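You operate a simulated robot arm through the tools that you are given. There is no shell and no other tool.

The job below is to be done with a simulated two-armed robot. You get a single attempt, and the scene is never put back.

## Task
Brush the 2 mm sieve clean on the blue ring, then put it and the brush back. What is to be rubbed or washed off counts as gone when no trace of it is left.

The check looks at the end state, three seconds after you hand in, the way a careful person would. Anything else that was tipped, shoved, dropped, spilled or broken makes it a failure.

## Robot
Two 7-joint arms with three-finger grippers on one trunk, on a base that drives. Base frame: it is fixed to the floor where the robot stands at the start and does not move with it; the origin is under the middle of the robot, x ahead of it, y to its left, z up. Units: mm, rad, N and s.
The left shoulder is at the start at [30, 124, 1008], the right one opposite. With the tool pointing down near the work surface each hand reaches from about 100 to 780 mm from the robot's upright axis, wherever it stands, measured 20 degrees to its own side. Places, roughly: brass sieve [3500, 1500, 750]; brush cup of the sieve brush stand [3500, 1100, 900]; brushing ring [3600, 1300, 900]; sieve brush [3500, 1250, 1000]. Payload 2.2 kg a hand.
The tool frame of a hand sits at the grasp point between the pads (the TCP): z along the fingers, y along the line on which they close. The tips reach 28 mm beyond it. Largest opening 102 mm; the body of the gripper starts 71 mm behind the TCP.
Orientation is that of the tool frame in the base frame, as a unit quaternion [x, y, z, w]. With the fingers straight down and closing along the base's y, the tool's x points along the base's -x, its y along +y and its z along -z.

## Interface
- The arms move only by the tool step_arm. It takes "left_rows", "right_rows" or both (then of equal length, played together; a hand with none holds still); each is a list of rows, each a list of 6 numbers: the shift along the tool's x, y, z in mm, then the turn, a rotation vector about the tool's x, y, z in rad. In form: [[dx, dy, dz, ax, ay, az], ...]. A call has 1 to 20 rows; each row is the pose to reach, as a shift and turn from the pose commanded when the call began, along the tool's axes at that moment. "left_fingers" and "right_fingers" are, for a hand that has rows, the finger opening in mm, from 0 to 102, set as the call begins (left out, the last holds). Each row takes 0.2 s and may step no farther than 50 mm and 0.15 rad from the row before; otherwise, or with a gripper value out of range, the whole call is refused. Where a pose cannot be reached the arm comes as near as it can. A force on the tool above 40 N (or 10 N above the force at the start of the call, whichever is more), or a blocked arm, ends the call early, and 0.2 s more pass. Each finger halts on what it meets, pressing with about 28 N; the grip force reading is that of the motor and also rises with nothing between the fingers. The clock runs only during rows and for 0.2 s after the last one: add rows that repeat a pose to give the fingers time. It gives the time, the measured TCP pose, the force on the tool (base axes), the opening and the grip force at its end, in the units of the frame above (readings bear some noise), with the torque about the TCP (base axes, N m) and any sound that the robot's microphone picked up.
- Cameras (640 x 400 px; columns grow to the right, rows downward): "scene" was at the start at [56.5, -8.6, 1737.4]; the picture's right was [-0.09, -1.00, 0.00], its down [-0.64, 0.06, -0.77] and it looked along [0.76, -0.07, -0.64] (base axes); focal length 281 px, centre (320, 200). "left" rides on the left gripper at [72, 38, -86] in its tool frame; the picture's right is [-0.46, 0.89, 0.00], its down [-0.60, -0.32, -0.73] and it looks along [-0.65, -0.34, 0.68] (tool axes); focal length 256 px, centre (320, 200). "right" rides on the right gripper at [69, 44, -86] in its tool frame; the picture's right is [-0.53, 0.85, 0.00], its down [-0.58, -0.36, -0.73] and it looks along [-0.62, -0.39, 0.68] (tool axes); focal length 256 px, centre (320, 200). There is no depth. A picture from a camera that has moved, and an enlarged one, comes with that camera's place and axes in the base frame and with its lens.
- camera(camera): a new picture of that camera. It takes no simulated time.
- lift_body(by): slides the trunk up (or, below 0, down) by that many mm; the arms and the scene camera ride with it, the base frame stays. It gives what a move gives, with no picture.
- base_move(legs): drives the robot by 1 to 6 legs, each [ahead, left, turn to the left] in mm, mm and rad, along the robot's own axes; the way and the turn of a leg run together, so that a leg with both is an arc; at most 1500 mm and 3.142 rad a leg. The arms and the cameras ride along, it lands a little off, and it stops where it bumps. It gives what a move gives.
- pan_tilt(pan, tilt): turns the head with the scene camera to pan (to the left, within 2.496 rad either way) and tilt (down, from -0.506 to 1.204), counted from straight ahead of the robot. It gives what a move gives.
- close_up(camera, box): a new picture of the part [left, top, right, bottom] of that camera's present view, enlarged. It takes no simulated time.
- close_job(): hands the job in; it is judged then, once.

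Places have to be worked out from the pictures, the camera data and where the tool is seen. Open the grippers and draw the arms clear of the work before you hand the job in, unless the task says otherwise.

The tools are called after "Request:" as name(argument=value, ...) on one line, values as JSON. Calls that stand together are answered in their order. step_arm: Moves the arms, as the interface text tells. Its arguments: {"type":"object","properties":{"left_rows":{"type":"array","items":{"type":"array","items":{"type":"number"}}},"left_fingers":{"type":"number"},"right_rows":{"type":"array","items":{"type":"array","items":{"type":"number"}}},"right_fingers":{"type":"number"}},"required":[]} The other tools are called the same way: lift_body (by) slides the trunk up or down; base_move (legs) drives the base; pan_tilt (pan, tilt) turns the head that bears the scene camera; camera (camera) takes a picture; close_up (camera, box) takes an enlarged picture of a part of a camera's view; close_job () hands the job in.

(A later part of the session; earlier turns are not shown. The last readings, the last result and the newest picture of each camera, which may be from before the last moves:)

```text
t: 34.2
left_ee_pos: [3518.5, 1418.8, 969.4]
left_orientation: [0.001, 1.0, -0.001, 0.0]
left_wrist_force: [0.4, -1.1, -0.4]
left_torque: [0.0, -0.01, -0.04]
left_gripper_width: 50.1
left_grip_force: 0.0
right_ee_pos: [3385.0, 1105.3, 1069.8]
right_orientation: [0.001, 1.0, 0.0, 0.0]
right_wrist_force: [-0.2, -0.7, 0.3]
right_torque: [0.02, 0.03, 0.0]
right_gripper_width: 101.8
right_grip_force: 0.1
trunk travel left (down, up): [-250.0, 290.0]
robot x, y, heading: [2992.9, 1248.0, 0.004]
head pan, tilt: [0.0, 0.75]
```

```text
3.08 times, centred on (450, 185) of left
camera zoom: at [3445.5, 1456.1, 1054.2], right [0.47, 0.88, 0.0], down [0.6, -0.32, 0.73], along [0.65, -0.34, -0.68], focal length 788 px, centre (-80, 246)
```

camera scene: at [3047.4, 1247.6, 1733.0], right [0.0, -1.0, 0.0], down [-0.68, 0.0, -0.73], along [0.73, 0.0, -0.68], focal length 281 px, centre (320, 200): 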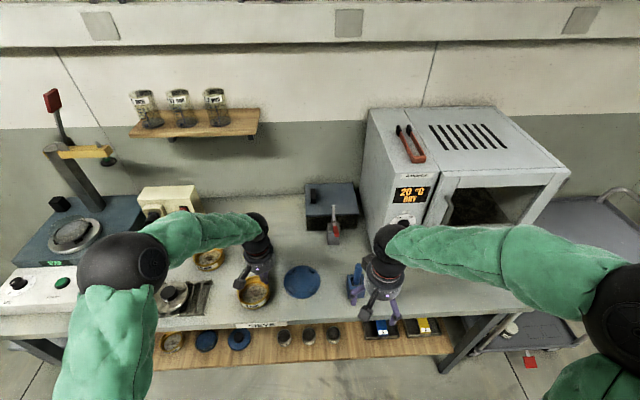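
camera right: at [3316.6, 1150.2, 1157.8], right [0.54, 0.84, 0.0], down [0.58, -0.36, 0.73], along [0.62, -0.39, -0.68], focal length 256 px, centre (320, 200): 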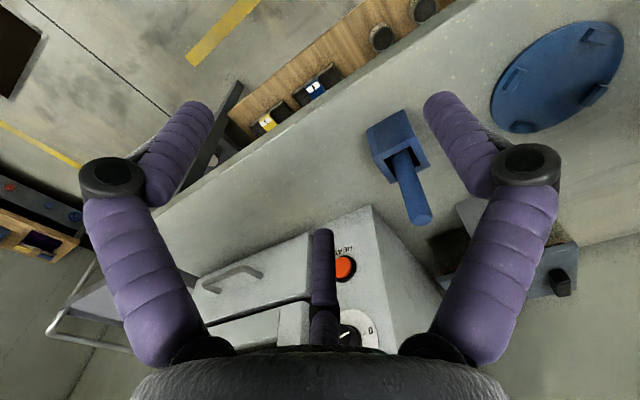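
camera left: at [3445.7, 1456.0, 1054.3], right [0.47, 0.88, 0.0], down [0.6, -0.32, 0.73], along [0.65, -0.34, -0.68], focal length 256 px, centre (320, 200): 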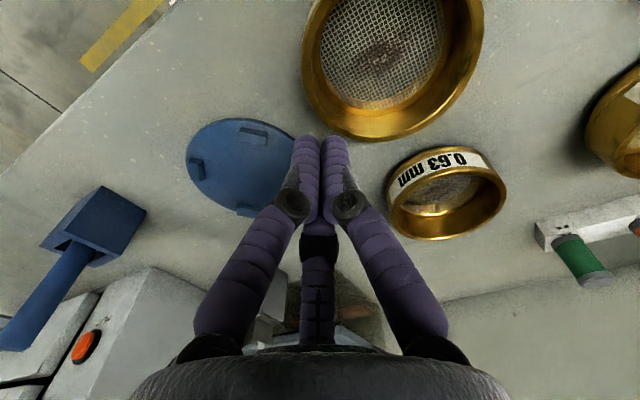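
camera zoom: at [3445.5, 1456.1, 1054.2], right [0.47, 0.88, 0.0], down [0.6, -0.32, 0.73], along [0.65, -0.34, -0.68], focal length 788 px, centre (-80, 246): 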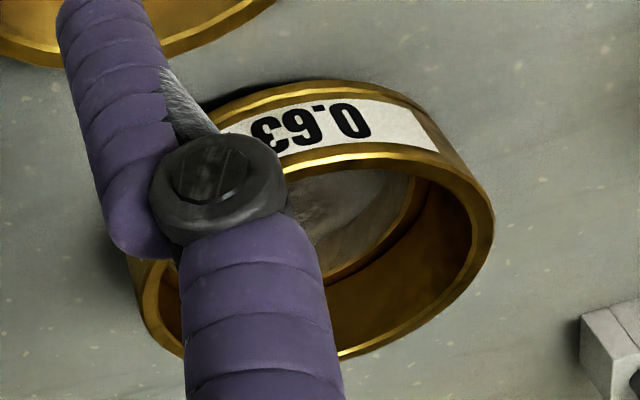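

The wall is about 6 mm thick with a ledge at mesh level, and a one-sided pinch pries out. A better option is to lower both fingers inside, centred on the sieve, and open outward against the inner wall so it hangs balanced. The sieve's centre is now about (3517, 1465), so I move over it and lower with the fingers at 50.

Request:
step_arm(left_rows=[[1.5, 23, 0, 0, 0, 0], [1.5, 46, 0, 0, 0, 0], [1.5, 46, 20, 0, 0, 0], [1.5, 46, 38, 0, 0, 0], [1.5, 46, 50, 0, 0, 0], [1.5, 46, 50, 0, 0, 0]], left_fingers=46)

Request:
close_up(camera="scene", box=[210, 240, 300, 312])

Request:
camera(camera="left")

```text
t: 35.6
left_ee_pos: [3518.2, 1464.8, 919.7]
left_orientation: [0.001, 1.0, 0.0, 0.0]
left_wrist_force: [-0.2, -0.8, -0.1]
left_torque: [0.0, 0.01, 0.0]
left_gripper_width: 46.2
left_grip_force: 0.0
right_ee_pos: [3385.7, 1105.8, 1071.7]
right_orientation: [0.001, 1.0, 0.0, 0.0]
right_wrist_force: [-0.1, 0.4, -0.3]
right_torque: [0.0, -0.01, 0.02]
right_gripper_width: 102.3
right_grip_force: 0.1
trunk travel left (down, up): [-250.0, 290.0]
robot x, y, heading: [2992.5, 1248.4, 0.003]
head pan, tilt: [0.0, 0.75]
```

```text
5.56 times, centred on (255, 276) of scene
camera zoom: at [3046.7, 1247.6, 1733.0], right [0.0, -1.0, 0.0], down [-0.68, 0.0, -0.73], along [0.73, 0.0, -0.68], focal length 1560 px, centre (681, -222)
```

zoom: 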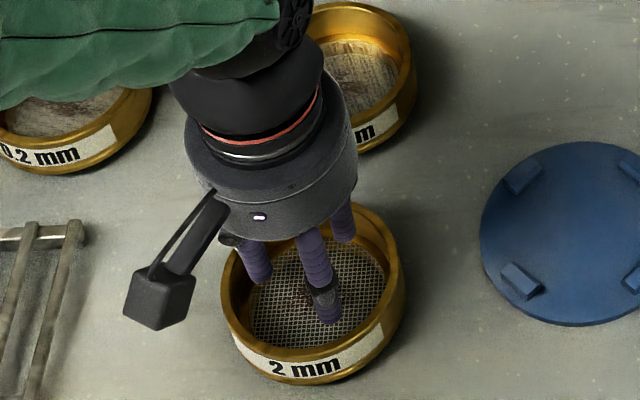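

```text
taken
camera left: at [3444.2, 1501.4, 1006.8], right [0.47, 0.88, 0.0], down [0.6, -0.32, 0.73], along [0.65, -0.34, -0.68], focal length 256 px, centre (320, 200)
```

left: 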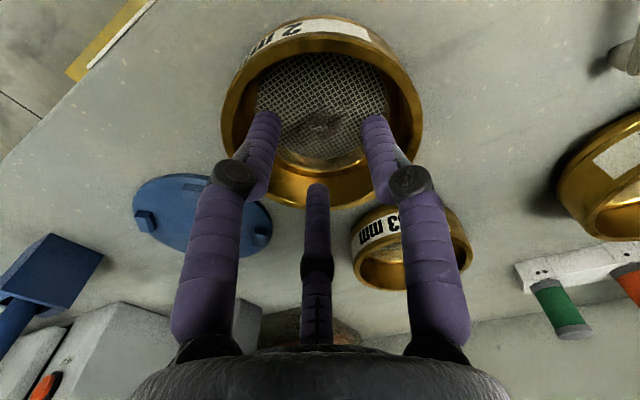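

The fingers sit centred inside the sieve. I lower 13 mm more, then open outward against the inner wall.

Request:
step_arm(left_rows=[[0, 0, 7, 0, 0, 0], [0, 0, 13, 0, 0, 0], [0, 0, 13, 0, 0, 0]])

Request:
step_arm(left_rows=[[0, 0, 0, 0, 0, 0], [0, 0, 0, 0, 0, 0], [0, 0, 0, 0, 0, 0], [0, 0, 0, 0, 0, 0]], left_fingers=102)

Request:
close_up(camera="scene", box=[210, 240, 300, 312])

Request:
camera(camera="left")

```text
t: 36.4
left_ee_pos: [3516.3, 1463.2, 907.0]
left_orientation: [0.0, 1.0, 0.0, 0.0]
left_wrist_force: [0.1, -0.3, 0.8]
left_torque: [0.0, 0.04, -0.01]
left_gripper_width: 45.9
left_grip_force: 0.0
right_ee_pos: [3384.6, 1105.7, 1070.6]
right_orientation: [0.001, 1.0, 0.0, 0.0]
right_wrist_force: [-0.1, -0.6, 0.0]
right_torque: [0.02, -0.01, 0.0]
right_gripper_width: 101.8
right_grip_force: 0.1
trunk travel left (down, up): [-250.0, 290.0]
robot x, y, heading: [2992.3, 1246.0, 0.003]
head pan, tilt: [0.0, 0.75]
```

```text
t: 37.4
left_ee_pos: [3516.8, 1464.7, 906.0]
left_orientation: [0.001, 1.0, 0.0, 0.0]
left_wrist_force: [0.3, -0.5, 0.8]
left_torque: [0.01, 0.02, -0.01]
left_gripper_width: 102.4
left_grip_force: 0.1
right_ee_pos: [3383.9, 1104.8, 1070.5]
right_orientation: [0.001, 1.0, 0.001, 0.0]
right_wrist_force: [0.3, 0.7, 0.5]
right_torque: [-0.02, -0.01, 0.0]
right_gripper_width: 102.1
right_grip_force: 0.1
trunk travel left (down, up): [-250.0, 290.0]
robot x, y, heading: [2989.6, 1246.5, -0.004]
head pan, tilt: [0.0, 0.75]
```

```text
5.56 times, centred on (255, 276) of scene
camera zoom: at [3046.9, 1247.4, 1733.0], right [0.0, -1.0, 0.0], down [-0.68, 0.0, -0.73], along [0.73, 0.0, -0.68], focal length 1560 px, centre (681, -222)
```

zoom: 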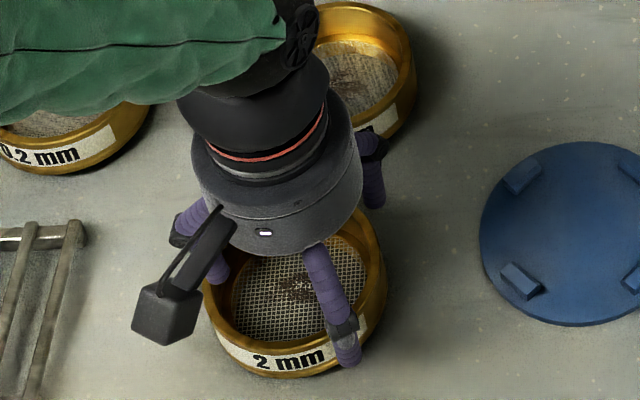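

```text
taken
camera left: at [3443.4, 1500.4, 993.1], right [0.47, 0.88, 0.0], down [0.6, -0.32, 0.73], along [0.65, -0.34, -0.68], focal length 256 px, centre (320, 200)
```

left: 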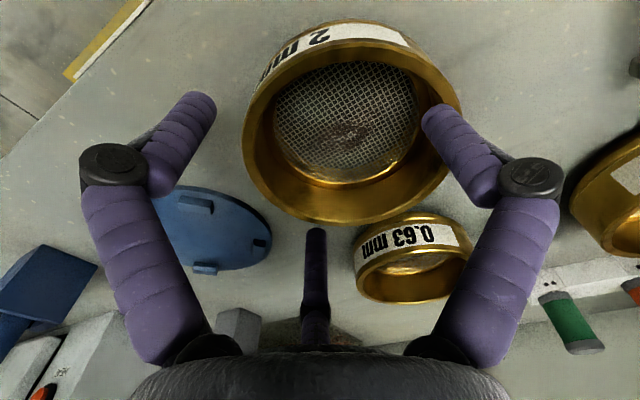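

The fingers opened all the way and nudged the sieve about 10 mm, so their tips were only barely below the rim. The rim must be lower than I judged, about z 880. I lift straight up and look again.

Request:
step_arm(left_rows=[[0, 0, -10, 0, 0, 0], [0, 0, -30, 0, 0, 0], [0, 0, -60, 0, 0, 0], [45, 0, -70, 0, 0, 0], [90, 0, -90, 0, 0, 0], [90, 0, -90, 0, 0, 0]])

Request:
close_up(camera="left", box=[160, 60, 480, 260])

Request:
close_up(camera="scene", box=[210, 240, 370, 340])

```text
t: 38.8
left_ee_pos: [3425.5, 1466.3, 995.0]
left_orientation: [0.001, 1.0, 0.0, -0.001]
left_wrist_force: [0.7, 1.3, -0.1]
left_torque: [-0.03, 0.01, -0.03]
left_gripper_width: 101.9
left_grip_force: 0.0
right_ee_pos: [3386.6, 1105.7, 1072.1]
right_orientation: [0.001, 1.0, 0.0, 0.0]
right_wrist_force: [-0.4, -0.1, 0.3]
right_torque: [0.0, 0.01, 0.0]
right_gripper_width: 102.1
right_grip_force: 0.2
trunk travel left (down, up): [-250.0, 290.0]
robot x, y, heading: [2993.9, 1248.0, 0.002]
head pan, tilt: [0.0, 0.75]
```

```text
2.00 times, centred on (320, 160) of left
camera zoom: at [3352.8, 1502.1, 1082.0], right [0.47, 0.88, 0.0], down [0.6, -0.32, 0.73], along [0.65, -0.34, -0.68], focal length 512 px, centre (320, 280)
```

zoom: 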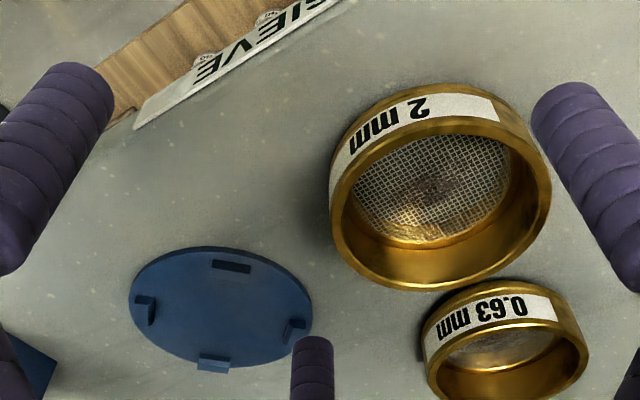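

```text
4.00 times, centred on (290, 290) of scene
camera zoom: at [3048.4, 1247.8, 1732.9], right [0.0, -1.0, 0.0], down [-0.68, 0.0, -0.73], along [0.73, 0.0, -0.68], focal length 1123 px, centre (440, -160)
```

zoom: 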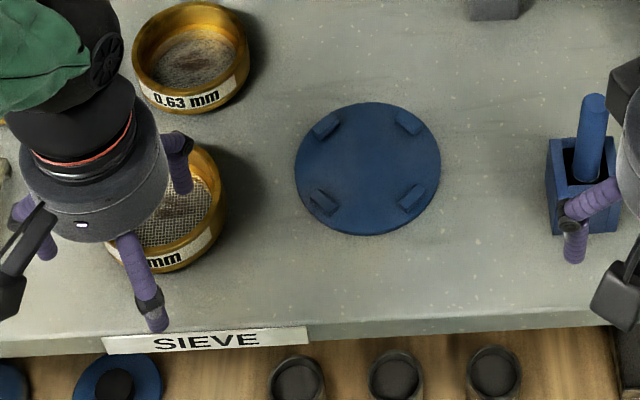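

The sieve is upright. To fix the heights for good, I close the left fingers and softly touch the bare bench at about (3470, 1380), clear of everything.

Request:
step_arm(left_rows=[[-22, -40, 0, 0, 0, 0], [-45, -84, 0, 0, 0, 0], [-45, -84, 40, 0, 0, 0], [-45, -84, 80, 0, 0, 0], [-45, -84, 97, 0, 0, 0], [-45, -84, 97, 0, 0, 0]], left_fingers=10)

Request:
step_arm(left_rows=[[0, 0, 3, 0, 0, 0], [0, 0, 6, 0, 0, 0], [0, 0, 9, 0, 0, 0], [0, 0, 12, 0, 0, 0], [0, 0, 15, 0, 0, 0], [0, 0, 17, 0, 0, 0], [0, 0, 19, 0, 0, 0], [0, 0, 21, 0, 0, 0], [0, 0, 23, 0, 0, 0], [0, 0, 25, 0, 0, 0], [0, 0, 27, 0, 0, 0], [0, 0, 29, 0, 0, 0], [0, 0, 31, 0, 0, 0]])

```text
t: 40.2
left_ee_pos: [3471.3, 1378.8, 900.3]
left_orientation: [0.001, 1.0, 0.0, 0.001]
left_wrist_force: [0.4, 0.1, -0.8]
left_torque: [-0.02, 0.0, -0.02]
left_gripper_width: 10.0
left_grip_force: 0.1
right_ee_pos: [3385.6, 1105.1, 1071.5]
right_orientation: [0.001, 1.0, 0.0, 0.0]
right_wrist_force: [-0.2, -0.3, 0.6]
right_torque: [-0.02, 0.02, 0.01]
right_gripper_width: 102.0
right_grip_force: 0.0
trunk travel left (down, up): [-250.0, 290.0]
robot x, y, heading: [2991.4, 1248.9, -0.002]
head pan, tilt: [0.0, 0.75]
```

```text
t: 42.7
left_ee_pos: [3473.2, 1380.8, 876.8]
left_orientation: [-0.001, 1.0, 0.002, 0.003]
left_wrist_force: [-10.8, 1.5, 23.6]
left_torque: [-0.2, 0.71, -0.2]
left_gripper_width: 13.2
left_grip_force: 2.4
right_ee_pos: [3384.0, 1105.4, 1071.7]
right_orientation: [0.0, 1.0, 0.0, 0.001]
right_wrist_force: [0.5, -0.6, 0.6]
right_torque: [-0.01, 0.03, 0.01]
right_gripper_width: 102.2
right_grip_force: 0.0
trunk travel left (down, up): [-250.0, 290.0]
robot x, y, heading: [2992.4, 1250.5, 0.001]
head pan, tilt: [0.0, 0.75]
stopped in row 12 (left hand): the force on the tool passed its limit at 43 N (the readings are from after the stop); the commanded pose is now the measured one
```

Contact came at a tip height of about z 849, so that is the bench top and the rim is at about 882; my earlier tips only reached 3 mm below the rim. With that height the sieve is now centred at about (3530, 1478), and it originally stood at about (3528, 1470). I rise, go over its centre, and lower the closed-in fingers 14 mm below the rim.

Request:
step_arm(left_rows=[[0, 0, -30, 0, 0, 0], [0, 0, -75, 0, 0, 0], [-30, 35, -90, 0, 0, 0], [-57, 72, -90, 0, 0, 0], [-57, 97, -90, 0, 0, 0], [-57, 97, -90, 0, 0, 0]], left_fingers=46)

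Request:
camera(camera="left")

Request:
close_up(camera="scene", box=[210, 240, 310, 320])

```text
t: 44.1
left_ee_pos: [3534.3, 1481.0, 963.5]
left_orientation: [0.0, 1.0, 0.001, 0.002]
left_wrist_force: [-0.1, -0.9, 0.2]
left_torque: [0.02, 0.0, 0.03]
left_gripper_width: 46.1
left_grip_force: 0.0
right_ee_pos: [3384.8, 1105.5, 1072.9]
right_orientation: [0.001, 1.0, 0.0, 0.0]
right_wrist_force: [-0.1, -0.2, -0.2]
right_torque: [0.0, -0.02, -0.01]
right_gripper_width: 101.8
right_grip_force: 0.0
trunk travel left (down, up): [-250.0, 290.0]
robot x, y, heading: [2987.1, 1247.5, 0.004]
head pan, tilt: [0.0, 0.75]
```

```text
taken
camera left: at [3460.7, 1516.4, 1049.0], right [0.46, 0.89, 0.0], down [0.6, -0.32, 0.73], along [0.65, -0.34, -0.68], focal length 256 px, centre (320, 200)
```

left: 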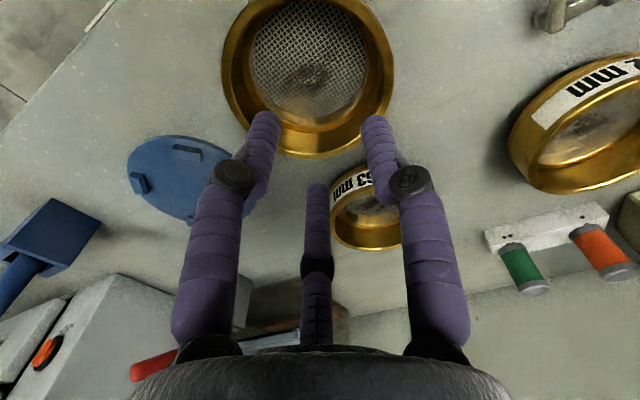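

```text
5.00 times, centred on (260, 280) of scene
camera zoom: at [3047.0, 1247.1, 1733.0], right [0.0, -1.0, 0.0], down [-0.68, 0.0, -0.73], along [0.73, 0.0, -0.68], focal length 1404 px, centre (620, -200)
```

zoom: 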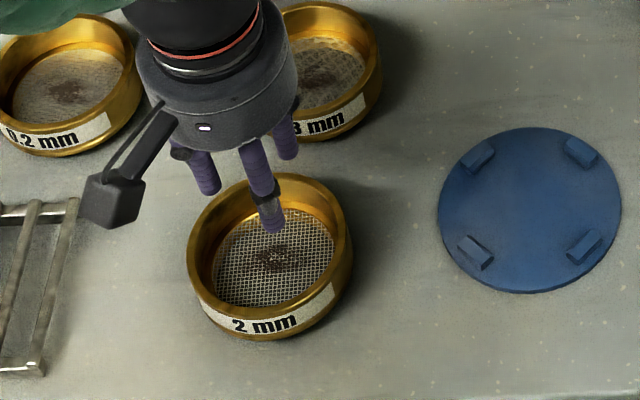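

From both views the sieve centre is about 8 mm nearer me than the TCP. I correct that and lower the part-closed fingers in two stages to about 14 mm below the rim.

Request:
step_arm(left_rows=[[8, -2.5, 0, 0, 0, 0], [8, -2.5, 20, 0, 0, 0], [8, -2.5, 40, 0, 0, 0], [8, -2.5, 55, 0, 0, 0], [8, -2.5, 62, 0, 0, 0], [8, -2.5, 67, 0, 0, 0], [8, -2.5, 67, 0, 0, 0]], left_fingers=46)

Request:
step_arm(left_rows=[[0, 0, 0, 0, 0, 0], [0, 0, 0, 0, 0, 0], [0, 0, 0, 0, 0, 0], [0, 0, 0, 0, 0, 0]], left_fingers=85)

Request:
close_up(camera="scene", box=[210, 240, 310, 320])

Request:
camera(camera="left")

```text
t: 45.7
left_ee_pos: [3523.6, 1475.3, 897.2]
left_orientation: [0.0, 1.0, 0.0, 0.001]
left_wrist_force: [-0.6, -0.2, 0.0]
left_torque: [0.02, 0.0, 0.01]
left_gripper_width: 46.0
left_grip_force: 0.0
right_ee_pos: [3384.9, 1105.2, 1071.1]
right_orientation: [0.001, 1.0, 0.0, 0.0]
right_wrist_force: [-0.2, 0.4, -0.2]
right_torque: [-0.01, 0.01, 0.02]
right_gripper_width: 102.1
right_grip_force: 0.0
trunk travel left (down, up): [-250.0, 290.0]
robot x, y, heading: [2991.8, 1250.0, 0.002]
head pan, tilt: [0.0, 0.75]
```

```text
t: 46.7
left_ee_pos: [3524.7, 1475.9, 897.7]
left_orientation: [0.0, 1.0, 0.001, 0.002]
left_wrist_force: [-0.2, 0.3, -0.7]
left_torque: [-0.07, 0.02, 0.0]
left_gripper_width: 81.8
left_grip_force: 0.1
right_ee_pos: [3384.7, 1105.3, 1070.5]
right_orientation: [0.0, 1.0, 0.0, 0.0]
right_wrist_force: [0.4, -0.7, 0.4]
right_torque: [0.0, 0.01, -0.01]
right_gripper_width: 101.9
right_grip_force: 0.2
trunk travel left (down, up): [-250.0, 290.0]
robot x, y, heading: [2989.0, 1248.7, -0.003]
head pan, tilt: [0.0, 0.75]
```

```text
5.00 times, centred on (260, 280) of scene
camera zoom: at [3046.7, 1247.6, 1733.0], right [0.0, -1.0, 0.0], down [-0.68, 0.0, -0.73], along [0.73, 0.0, -0.68], focal length 1404 px, centre (620, -200)
```

zoom: 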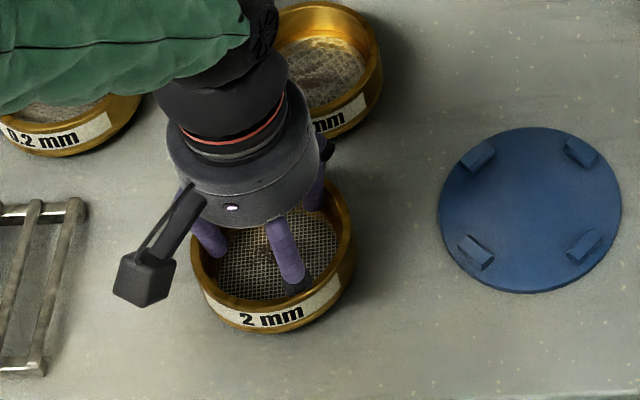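

```text
taken
camera left: at [3450.8, 1512.0, 982.5], right [0.46, 0.89, 0.0], down [0.6, -0.32, 0.73], along [0.65, -0.34, -0.68], focal length 256 px, centre (320, 200)
```

left: 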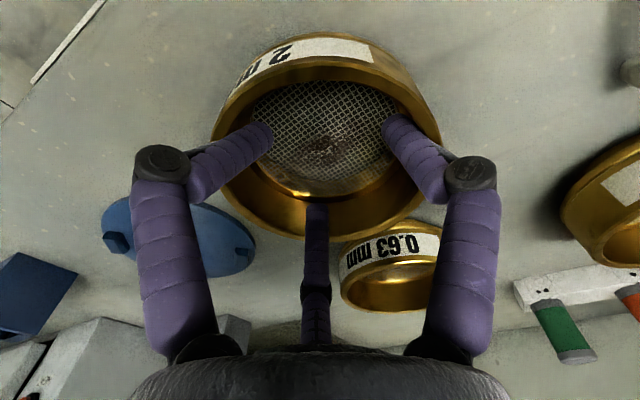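

The fingers stopped at 81.8 on the inner wall with the sieve level. I press fully outward and lift a little to test.

Request:
step_arm(left_rows=[[0, 0, 0, 0, 0, 0], [0, 0, 0, 0, 0, 0], [0, 0, -5, 0, 0, 0], [0, 0, -10, 0, 0, 0], [0, 0, -20, 0, 0, 0], [0, 0, -20, 0, 0, 0]], left_fingers=102)

Request:
close_up(camera="scene", box=[210, 240, 310, 320])

Request:
camera(camera="left")

```text
t: 48.1
left_ee_pos: [3523.6, 1474.7, 918.1]
left_orientation: [-0.001, 1.0, 0.002, 0.001]
left_wrist_force: [-0.1, -0.2, -0.2]
left_torque: [0.01, -0.03, 0.02]
left_gripper_width: 102.1
left_grip_force: 0.1
right_ee_pos: [3385.4, 1106.4, 1070.8]
right_orientation: [0.001, 1.0, -0.001, 0.0]
right_wrist_force: [-0.4, 0.1, 0.1]
right_torque: [-0.01, 0.01, 0.0]
right_gripper_width: 102.1
right_grip_force: 0.1
trunk travel left (down, up): [-250.0, 290.0]
robot x, y, heading: [2993.7, 1249.2, -0.002]
head pan, tilt: [0.0, 0.75]
```

```text
5.00 times, centred on (260, 280) of scene
camera zoom: at [3047.1, 1247.7, 1733.0], right [0.0, -1.0, 0.0], down [-0.68, 0.0, -0.73], along [0.73, 0.0, -0.68], focal length 1404 px, centre (620, -200)
```

zoom: 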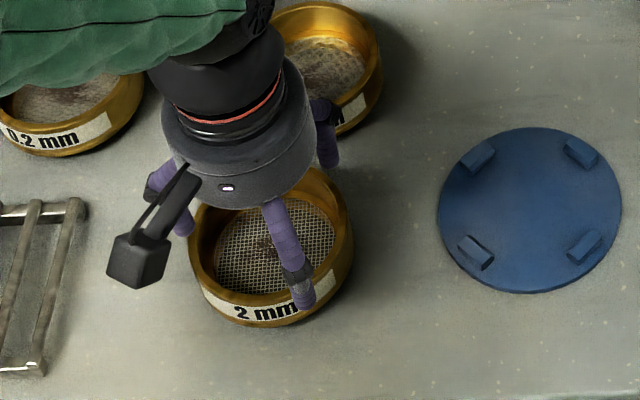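

```text
taken
camera left: at [3451.0, 1510.6, 1003.2], right [0.47, 0.89, 0.0], down [0.6, -0.32, 0.73], along [0.65, -0.34, -0.68], focal length 256 px, centre (320, 200)
```

left: 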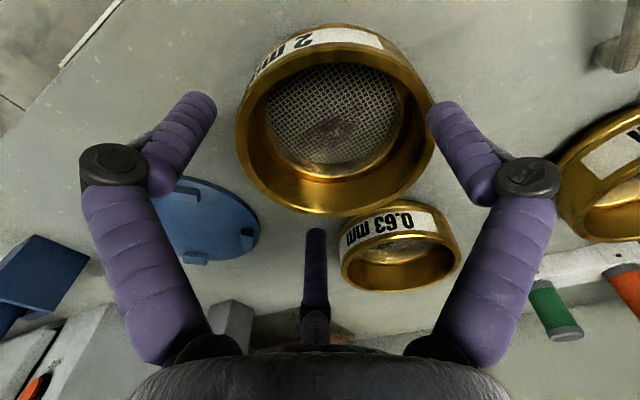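

The fingers pushed outward but slid out as I lifted; the sieve itself stayed put. Now that the rim height is known, I'll pinch the right (-y) wall again, this time about 15 mm deep. I rise, narrow to 50, and move over that wall.

Request:
step_arm(left_rows=[[0, 0, -25, 0, 0, 0], [0, 0, -35, 0, 0, 0], [0, 0, -35, 0, 0, 0]])

Request:
step_arm(left_rows=[[0, 0, 0, 0, 0, 0], [-1, -25, 0, 0, 0, 0], [-2.5, -49, 0, 0, 0, 0], [-2.5, -49, 0, 0, 0, 0]], left_fingers=50)

Request:
camera(camera="left")

Request:
close_up(camera="scene", box=[210, 240, 310, 320])

```text
t: 48.9
left_ee_pos: [3521.0, 1473.0, 952.7]
left_orientation: [0.001, 1.0, 0.001, 0.002]
left_wrist_force: [-0.3, 0.6, -0.3]
left_torque: [0.01, 0.02, -0.01]
left_gripper_width: 102.1
left_grip_force: 0.1
right_ee_pos: [3384.1, 1107.3, 1072.1]
right_orientation: [0.001, 1.0, 0.0, 0.0]
right_wrist_force: [0.6, 0.7, 1.3]
right_torque: [0.01, 0.0, -0.02]
right_gripper_width: 102.0
right_grip_force: 0.0
trunk travel left (down, up): [-250.0, 290.0]
robot x, y, heading: [2991.8, 1247.1, -0.0]
head pan, tilt: [0.0, 0.75]
```

```text
t: 49.9
left_ee_pos: [3524.8, 1424.8, 952.6]
left_orientation: [-0.001, 1.0, 0.001, 0.002]
left_wrist_force: [-0.4, 0.0, 0.8]
left_torque: [0.0, -0.03, -0.03]
left_gripper_width: 50.1
left_grip_force: 0.1
right_ee_pos: [3385.5, 1105.1, 1071.1]
right_orientation: [-0.001, 1.0, 0.0, -0.001]
right_wrist_force: [-1.5, 0.0, 0.3]
right_torque: [0.02, 0.02, -0.01]
right_gripper_width: 102.2
right_grip_force: 0.0
trunk travel left (down, up): [-250.0, 290.0]
robot x, y, heading: [2991.8, 1251.1, -0.0]
head pan, tilt: [0.0, 0.75]
```

```text
taken
camera left: at [3450.9, 1460.8, 1037.4], right [0.46, 0.89, 0.0], down [0.6, -0.32, 0.73], along [0.65, -0.34, -0.68], focal length 256 px, centre (320, 200)
```

left: 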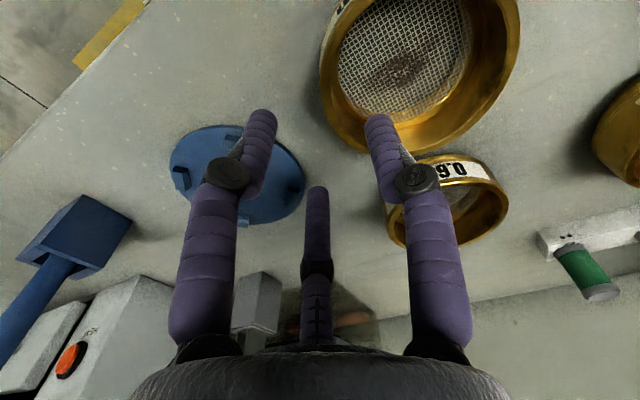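

```text
5.00 times, centred on (260, 280) of scene
camera zoom: at [3046.7, 1247.9, 1733.0], right [0.0, -1.0, 0.0], down [-0.68, 0.0, -0.73], along [0.73, 0.0, -0.68], focal length 1404 px, centre (620, -200)
```

zoom: 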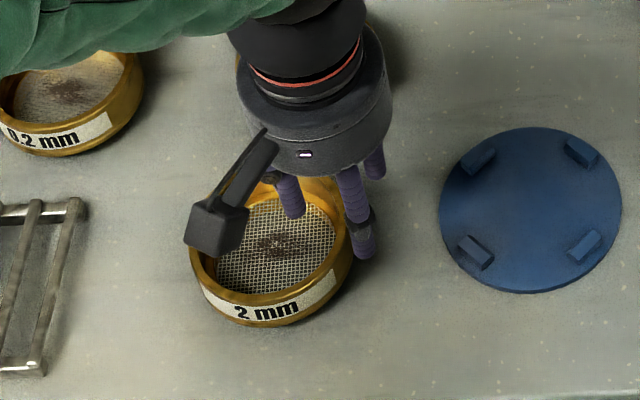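

The fingers straddle the right wall with margin. I shift 3–4 mm and lower until the tips are about 15 mm below the rim.

Request:
step_arm(left_rows=[[-4, 3, 15, 0, 0, 0], [-4, 3, 30, 0, 0, 0], [-4, 3, 42, 0, 0, 0], [-4, 3, 50, 0, 0, 0], [-4, 3, 55, 0, 0, 0], [-4, 3, 59, 0, 0, 0], [-4, 3, 59, 0, 0, 0]], left_fingers=50)

Request:
step_arm(left_rows=[[0, 0, 0, 0, 0, 0], [0, 0, 0, 0, 0, 0], [0, 0, 0, 0, 0, 0], [0, 0, 0, 0, 0, 0]], left_fingers=0)

Request:
close_up(camera="scene", box=[210, 240, 310, 320])

```text
t: 51.5
left_ee_pos: [3528.9, 1428.4, 894.2]
left_orientation: [-0.001, 1.0, 0.0, 0.002]
left_wrist_force: [-0.1, -0.4, 0.2]
left_torque: [0.0, 0.0, 0.02]
left_gripper_width: 50.2
left_grip_force: 0.0
right_ee_pos: [3385.9, 1105.6, 1071.8]
right_orientation: [0.001, 1.0, 0.0, 0.0]
right_wrist_force: [-0.4, 0.4, 0.2]
right_torque: [0.04, 0.03, 0.0]
right_gripper_width: 101.9
right_grip_force: 0.0
trunk travel left (down, up): [-250.0, 290.0]
robot x, y, heading: [2990.1, 1249.0, -0.001]
head pan, tilt: [0.0, 0.75]
```

```text
t: 52.5
left_ee_pos: [3528.7, 1429.9, 892.6]
left_orientation: [0.0, 1.0, 0.001, 0.002]
left_wrist_force: [0.2, 0.6, 0.5]
left_torque: [0.03, -0.11, 0.01]
left_gripper_width: 6.7
left_grip_force: 27.8
right_ee_pos: [3385.5, 1106.9, 1071.6]
right_orientation: [0.001, 1.0, 0.001, 0.0]
right_wrist_force: [0.4, -0.3, 0.5]
right_torque: [0.03, -0.01, 0.0]
right_gripper_width: 101.9
right_grip_force: 0.1
trunk travel left (down, up): [-250.0, 290.0]
robot x, y, heading: [2991.9, 1247.6, -0.002]
head pan, tilt: [0.0, 0.75]
```

```text
5.00 times, centred on (260, 280) of scene
camera zoom: at [3046.8, 1247.7, 1733.0], right [0.0, -1.0, 0.0], down [-0.68, 0.0, -0.73], along [0.73, 0.0, -0.68], focal length 1404 px, centre (620, -200)
```

zoom: 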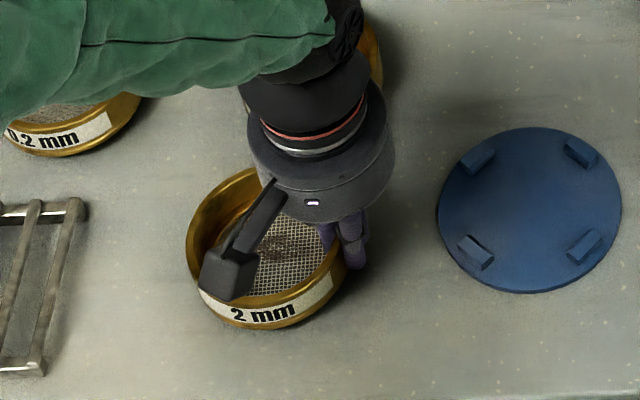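

Gripped again at 6.7 mm, now about 17 mm deep. I lift 15 mm slowly and check the readings before going higher.

Request:
step_arm(left_rows=[[0, 0, -3, 0, 0, 0], [0, 0, -6, 0, 0, 0], [0, 0, -10, 0, 0, 0], [0, 0, -15, 0, 0, 0], [0, 0, -15, 0, 0, 0]])

Request:
close_up(camera="scene", box=[210, 240, 310, 320])

Request:
camera(camera="left")

Request:
camera(camera="right")

```text
t: 53.7
left_ee_pos: [3529.9, 1428.4, 908.6]
left_orientation: [0.0, 1.0, 0.001, 0.001]
left_wrist_force: [1.6, 0.5, -1.9]
left_torque: [-0.07, 0.02, -0.01]
left_gripper_width: 6.7
left_grip_force: 28.2
right_ee_pos: [3385.8, 1105.1, 1071.5]
right_orientation: [0.0, 1.0, 0.0, 0.0]
right_wrist_force: [0.4, -0.7, 0.5]
right_torque: [0.0, 0.01, 0.0]
right_gripper_width: 102.1
right_grip_force: 0.0
trunk travel left (down, up): [-250.0, 290.0]
robot x, y, heading: [2993.9, 1251.0, 0.001]
head pan, tilt: [0.0, 0.75]
```

```text
5.00 times, centred on (260, 280) of scene
camera zoom: at [3047.0, 1247.7, 1733.0], right [0.0, -1.0, 0.0], down [-0.68, 0.0, -0.73], along [0.73, 0.0, -0.68], focal length 1404 px, centre (620, -200)
```

zoom: 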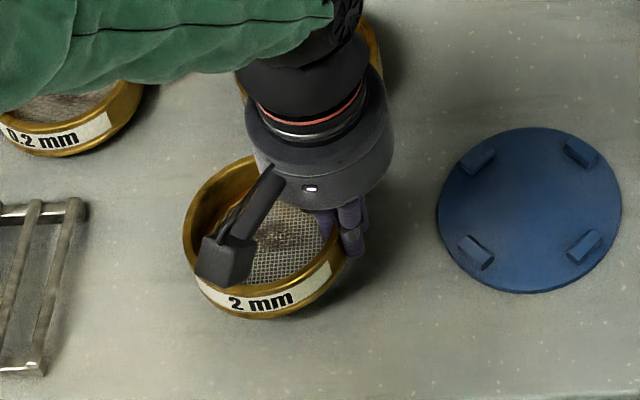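

```text
taken
camera left: at [3456.0, 1464.8, 994.2], right [0.46, 0.89, 0.0], down [0.6, -0.32, 0.73], along [0.65, -0.34, -0.68], focal length 256 px, centre (320, 200)
```

left: 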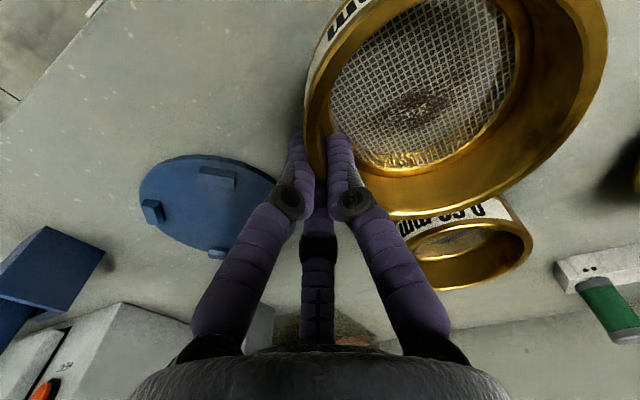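

```text
taken
camera right: at [3316.6, 1149.7, 1157.7], right [0.54, 0.84, 0.0], down [0.58, -0.36, 0.73], along [0.62, -0.39, -0.68], focal length 256 px, centre (320, 200)
```

right: 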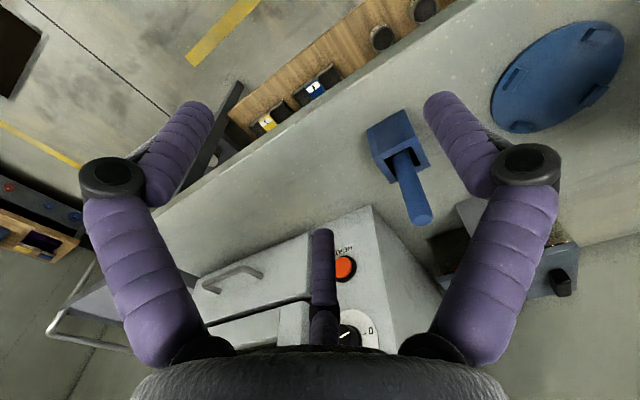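

The sieve is up and hanging level at about 2 N. Before placing it, I zoom on the ring to measure its centre and where the lugs sit relative to the sieve's rim.

Request:
close_up(camera="scene", box=[275, 260, 331, 300])

Request:
close_up(camera="right", box=[480, 0, 640, 150])

Request:
close_up(camera="left", box=[120, 120, 320, 270])

```text
10.00 times, centred on (303, 280) of scene
camera zoom: at [3047.0, 1247.7, 1733.0], right [0.0, -1.0, 0.0], down [-0.68, 0.0, -0.73], along [0.73, 0.0, -0.68], focal length 2808 px, centre (490, -600)
```

zoom: 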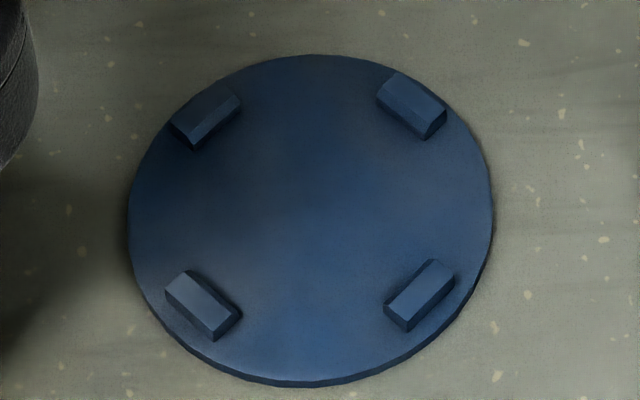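

```text
2.67 times, centred on (560, 75) of right
camera zoom: at [3316.6, 1149.7, 1157.7], right [0.54, 0.84, 0.0], down [0.58, -0.36, 0.73], along [0.62, -0.39, -0.68], focal length 683 px, centre (-320, 533)
```

zoom: 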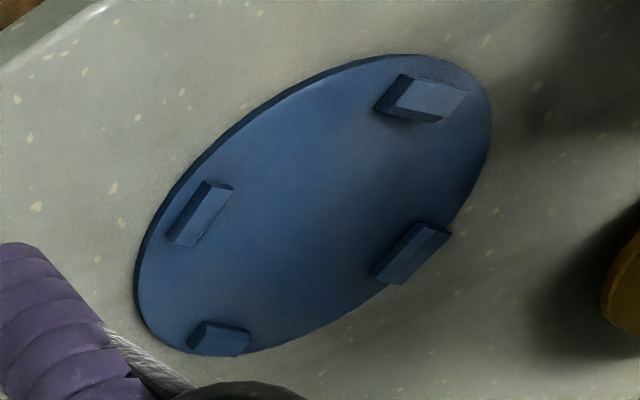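

```text
2.67 times, centred on (220, 195) of left
camera zoom: at [3456.0, 1464.8, 994.2], right [0.46, 0.89, 0.0], down [0.6, -0.32, 0.73], along [0.65, -0.34, -0.68], focal length 683 px, centre (587, 213)
```

zoom: 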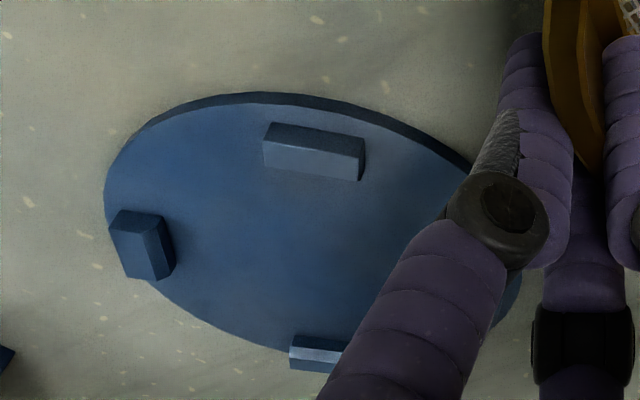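

The lugs sit on a radius of about 53 mm, the same as the sieve's wall, so the sieve rests on top of them (tops about z 862). The ring's centre is about (3573, 1311). I lift the sieve to a safe height and carry it over the ring.

Request:
step_arm(left_rows=[[0, 0, -15, 0, 0, 0], [0, 0, -35, 0, 0, 0], [-8, -30, -35, 0, 0, 0], [-16, -60, -35, 0, 0, 0], [-24, -90, -35, 0, 0, 0], [-32, -120, -35, 0, 0, 0], [-38, -148, -35, 0, 0, 0], [-43, -170, -35, 0, 0, 0], [-43, -170, -35, 0, 0, 0]])

Request:
close_up(camera="scene", box=[260, 235, 360, 310])

Request:
camera(camera="left")

Request:
camera(camera="right")

```text
t: 55.7
left_ee_pos: [3572.3, 1261.6, 943.8]
left_orientation: [0.0, 1.0, 0.001, 0.003]
left_wrist_force: [-0.7, 0.0, -1.3]
left_torque: [-0.09, 0.0, 0.02]
left_gripper_width: 6.6
left_grip_force: 27.7
right_ee_pos: [3384.2, 1104.7, 1071.5]
right_orientation: [0.0, 1.0, 0.0, -0.001]
right_wrist_force: [-0.1, -1.0, 0.6]
right_torque: [0.02, 0.05, -0.02]
right_gripper_width: 102.0
right_grip_force: 0.0
trunk travel left (down, up): [-250.0, 290.0]
robot x, y, heading: [2991.8, 1251.6, 0.001]
head pan, tilt: [0.0, 0.75]
```

```text
5.33 times, centred on (310, 272) of scene
camera zoom: at [3046.8, 1248.0, 1733.0], right [0.0, -1.0, 0.0], down [-0.68, 0.0, -0.73], along [0.73, 0.0, -0.68], focal length 1498 px, centre (373, -187)
```

zoom: 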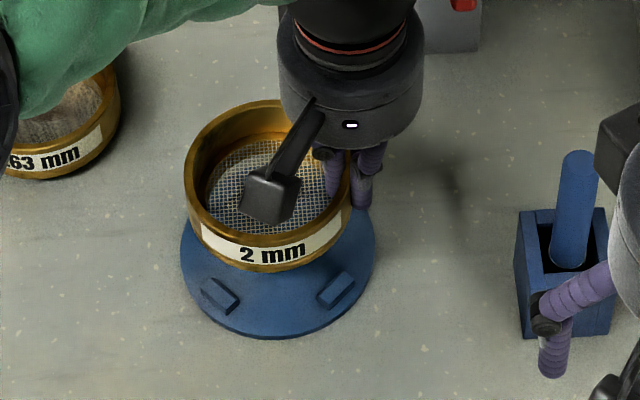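

```text
taken
camera left: at [3498.5, 1297.8, 1028.9], right [0.46, 0.89, 0.0], down [0.6, -0.32, 0.73], along [0.65, -0.34, -0.68], focal length 256 px, centre (320, 200)
```

left: 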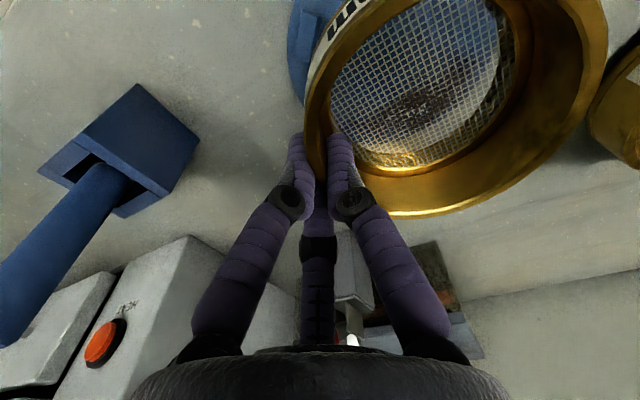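

```text
taken
camera right: at [3316.5, 1150.0, 1157.8], right [0.54, 0.84, 0.0], down [0.58, -0.36, 0.73], along [0.62, -0.39, -0.68], focal length 256 px, centre (320, 200)
```

right: 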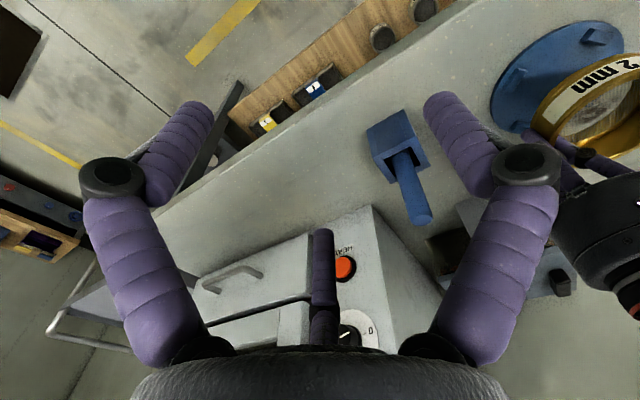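

The sieve hangs over the ring. I zoom in to compare its centre with the ring's and to check whether it is tilted.

Request:
close_up(camera="scene", box=[290, 245, 346, 300])

Request:
close_up(camera="right", box=[480, 0, 640, 160])

```text
7.27 times, centred on (318, 272) of scene
camera zoom: at [3046.8, 1248.0, 1733.0], right [0.0, -1.0, 0.0], down [-0.68, 0.0, -0.73], along [0.73, 0.0, -0.68], focal length 2042 px, centre (334, -327)
```

zoom: 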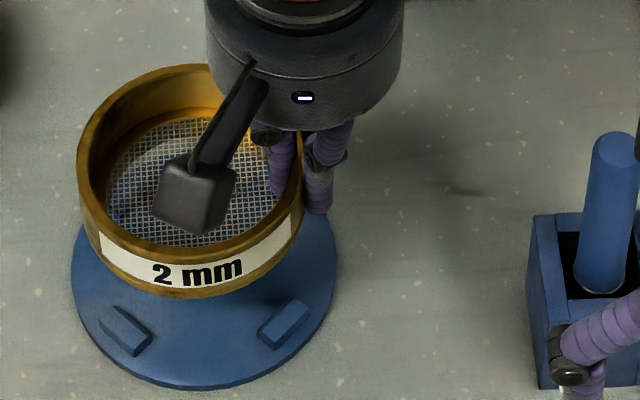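

```text
2.50 times, centred on (560, 80) of right
camera zoom: at [3316.5, 1150.0, 1157.8], right [0.54, 0.84, 0.0], down [0.58, -0.36, 0.73], along [0.62, -0.39, -0.68], focal length 640 px, centre (-280, 500)
```

zoom: 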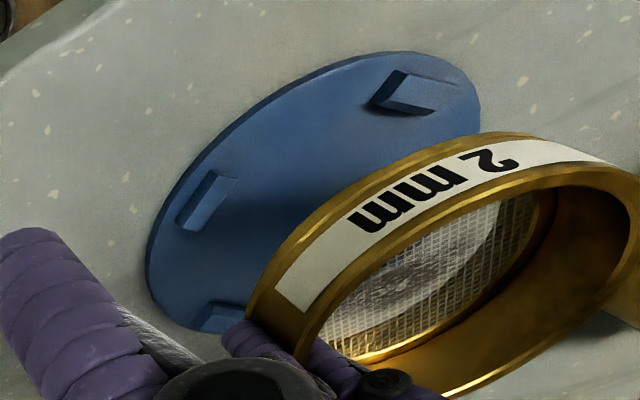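

The sieve's centre is about (3577, 1311), within a few mm of the ring's (3573, 1311). I shift 3 mm towards me, lower 32 mm, and then look before touching down.

Request:
step_arm(left_rows=[[3, 0, 8, 0, 0, 0], [3, 0, 18, 0, 0, 0], [3, 0, 26, 0, 0, 0], [3, 0, 32, 0, 0, 0], [3, 0, 32, 0, 0, 0]])

Request:
close_up(camera="scene", box=[275, 245, 351, 300])

Request:
close_up(camera="right", box=[480, 0, 640, 160])

```text
t: 56.9
left_ee_pos: [3567.8, 1258.2, 912.0]
left_orientation: [0.0, 1.0, 0.001, 0.002]
left_wrist_force: [0.0, -0.5, -2.1]
left_torque: [-0.08, 0.0, -0.01]
left_gripper_width: 6.4
left_grip_force: 27.7
right_ee_pos: [3385.7, 1106.3, 1072.2]
right_orientation: [0.0, 1.0, 0.0, 0.0]
right_wrist_force: [0.0, -0.1, 0.1]
right_torque: [0.0, 0.02, 0.01]
right_gripper_width: 102.0
right_grip_force: 0.1
trunk travel left (down, up): [-250.0, 290.0]
robot x, y, heading: [2991.5, 1249.2, -0.003]
head pan, tilt: [0.0, 0.75]
```

```text
7.27 times, centred on (313, 272) of scene
camera zoom: at [3046.8, 1247.6, 1733.0], right [0.0, -1.0, 0.0], down [-0.68, 0.0, -0.73], along [0.73, 0.0, -0.68], focal length 2042 px, centre (371, -327)
```

zoom: 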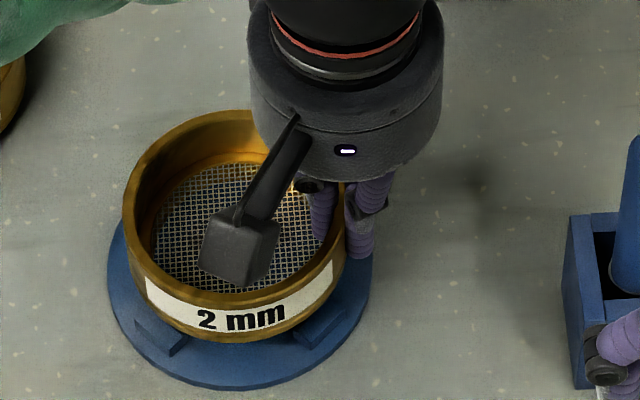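

```text
2.50 times, centred on (560, 80) of right
camera zoom: at [3316.5, 1149.7, 1157.8], right [0.54, 0.84, 0.0], down [0.58, -0.36, 0.73], along [0.62, -0.39, -0.68], focal length 640 px, centre (-280, 500)
```

zoom: 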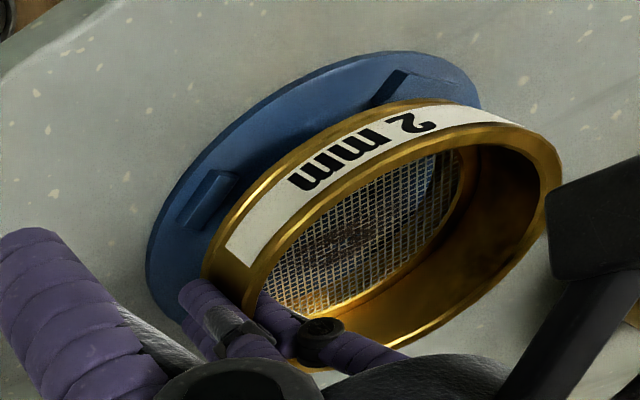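

The front lugs show evenly on both sides, and the sieve is about 3 mm too far right. I shift 2.5 mm left and lower in 1 mm rows to feel the seat.

Request:
step_arm(left_rows=[[0, 2.5, 1, 0, 0, 0], [0, 2.5, 2, 0, 0, 0], [0, 2.5, 3, 0, 0, 0], [0, 2.5, 4, 0, 0, 0], [0, 2.5, 5, 0, 0, 0], [0, 2.5, 5, 0, 0, 0]])

Request:
step_arm(left_rows=[[0, 0, 1, 0, 0, 0], [0, 0, 2, 0, 0, 0], [0, 0, 2, 0, 0, 0]])

Request:
close_up(camera="scene", box=[275, 245, 351, 300])

Request:
close_up(camera="right", box=[480, 0, 640, 160])

```text
t: 58.3
left_ee_pos: [3568.8, 1262.3, 907.4]
left_orientation: [0.0, 1.0, 0.001, 0.002]
left_wrist_force: [1.1, 0.1, -1.4]
left_torque: [-0.08, 0.0, 0.02]
left_gripper_width: 6.5
left_grip_force: 28.0
right_ee_pos: [3385.2, 1106.3, 1071.3]
right_orientation: [0.001, 1.0, 0.0, 0.0]
right_wrist_force: [0.2, 0.0, 0.5]
right_torque: [0.0, -0.02, 0.01]
right_gripper_width: 101.9
right_grip_force: 0.1
trunk travel left (down, up): [-250.0, 290.0]
robot x, y, heading: [2992.0, 1244.0, 0.001]
head pan, tilt: [0.0, 0.75]
```

```text
t: 59.1
left_ee_pos: [3569.5, 1260.8, 905.4]
left_orientation: [0.0, 1.0, 0.001, 0.002]
left_wrist_force: [1.1, -0.1, -1.3]
left_torque: [-0.07, 0.0, -0.02]
left_gripper_width: 6.2
left_grip_force: 28.3
right_ee_pos: [3384.9, 1105.8, 1071.6]
right_orientation: [0.0, 1.0, 0.0, 0.0]
right_wrist_force: [-0.1, -0.8, 0.1]
right_torque: [0.0, 0.03, 0.0]
right_gripper_width: 101.8
right_grip_force: 0.3
trunk travel left (down, up): [-250.0, 290.0]
robot x, y, heading: [2994.5, 1248.4, 0.002]
head pan, tilt: [0.0, 0.75]
```

```text
7.27 times, centred on (313, 272) of scene
camera zoom: at [3047.0, 1247.5, 1733.0], right [0.0, -1.0, 0.0], down [-0.68, 0.0, -0.73], along [0.73, 0.0, -0.68], focal length 2042 px, centre (371, -327)
```

zoom: 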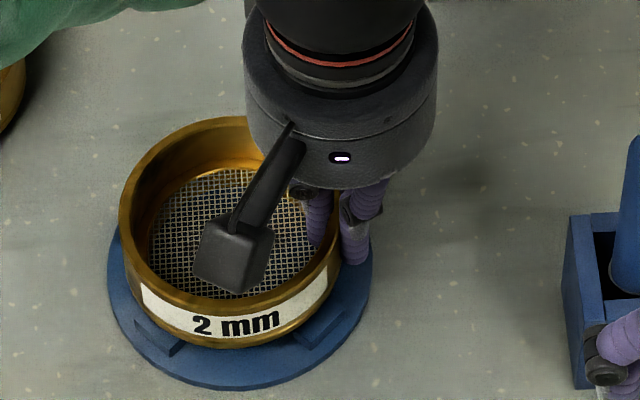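

```text
2.50 times, centred on (560, 80) of right
camera zoom: at [3316.6, 1149.6, 1157.7], right [0.54, 0.84, 0.0], down [0.58, -0.37, 0.73], along [0.62, -0.39, -0.68], focal length 640 px, centre (-280, 500)
```

zoom: 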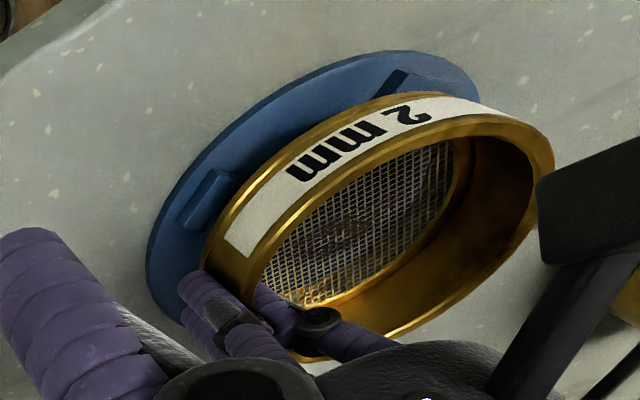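

It is still hanging freely. I keep lowering in 1 mm rows.

Request:
step_arm(left_rows=[[0, 0, 1, 0, 0, 0], [0, 0, 2, 0, 0, 0], [0, 0, 3, 0, 0, 0], [0, 0, 3, 0, 0, 0]])

Request:
close_up(camera="scene", box=[275, 245, 351, 300])

Request:
close_up(camera="right", box=[500, 10, 620, 140])

```text
t: 60.1
left_ee_pos: [3568.4, 1260.3, 901.6]
left_orientation: [0.0, 1.0, 0.001, 0.002]
left_wrist_force: [0.9, -1.4, 0.3]
left_torque: [0.02, 0.02, -0.03]
left_gripper_width: 6.3
left_grip_force: 28.3
right_ee_pos: [3385.5, 1105.3, 1072.1]
right_orientation: [0.001, 1.0, 0.0, -0.001]
right_wrist_force: [0.1, -0.3, -0.5]
right_torque: [0.0, 0.03, 0.01]
right_gripper_width: 102.1
right_grip_force: 0.0
trunk travel left (down, up): [-250.0, 290.0]
robot x, y, heading: [2987.0, 1247.9, -0.007]
head pan, tilt: [0.0, 0.75]
```

```text
7.27 times, centred on (313, 272) of scene
camera zoom: at [3046.9, 1247.3, 1733.0], right [0.0, -1.0, 0.0], down [-0.68, 0.0, -0.73], along [0.73, 0.0, -0.68], focal length 2042 px, centre (371, -327)
```

zoom: 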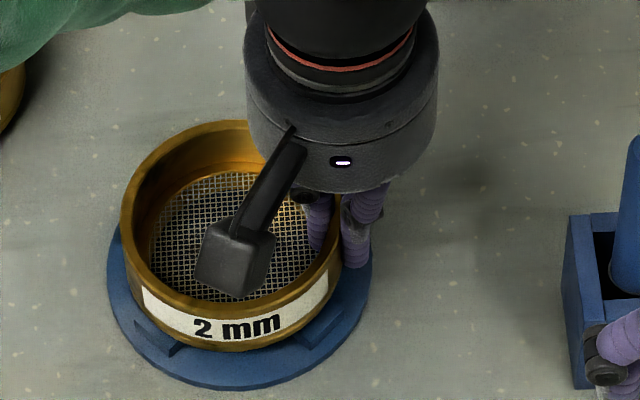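

```text
3.08 times, centred on (560, 75) of right
camera zoom: at [3316.6, 1149.5, 1157.8], right [0.54, 0.84, 0.0], down [0.58, -0.37, 0.73], along [0.62, -0.39, -0.68], focal length 788 px, centre (-418, 585)
```

zoom: 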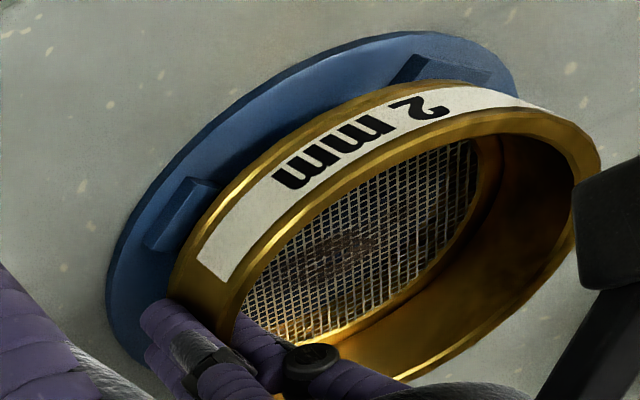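

The weight is now off the hand (force about 0) at TCP z 902, so something is bearing it. I lower a few mm more in small rows to learn whether it is seated or still settling.

Request:
step_arm(left_rows=[[0, 0, 1, 0, 0, 0], [0, 0, 2, 0, 0, 0], [0, 0, 2, 0, 0, 0]])

```text
t: 60.9
left_ee_pos: [3569.9, 1261.7, 899.5]
left_orientation: [-0.001, 1.0, 0.001, 0.003]
left_wrist_force: [1.4, -3.1, 1.7]
left_torque: [-0.06, -0.14, -0.06]
left_gripper_width: 6.5
left_grip_force: 27.8
right_ee_pos: [3384.8, 1104.7, 1071.7]
right_orientation: [0.001, 1.0, 0.0, -0.001]
right_wrist_force: [0.3, -0.2, 0.1]
right_torque: [0.02, 0.0, 0.02]
right_gripper_width: 102.2
right_grip_force: 0.1
trunk travel left (down, up): [-250.0, 290.0]
robot x, y, heading: [2988.6, 1253.0, -0.001]
head pan, tilt: [0.0, 0.75]
```

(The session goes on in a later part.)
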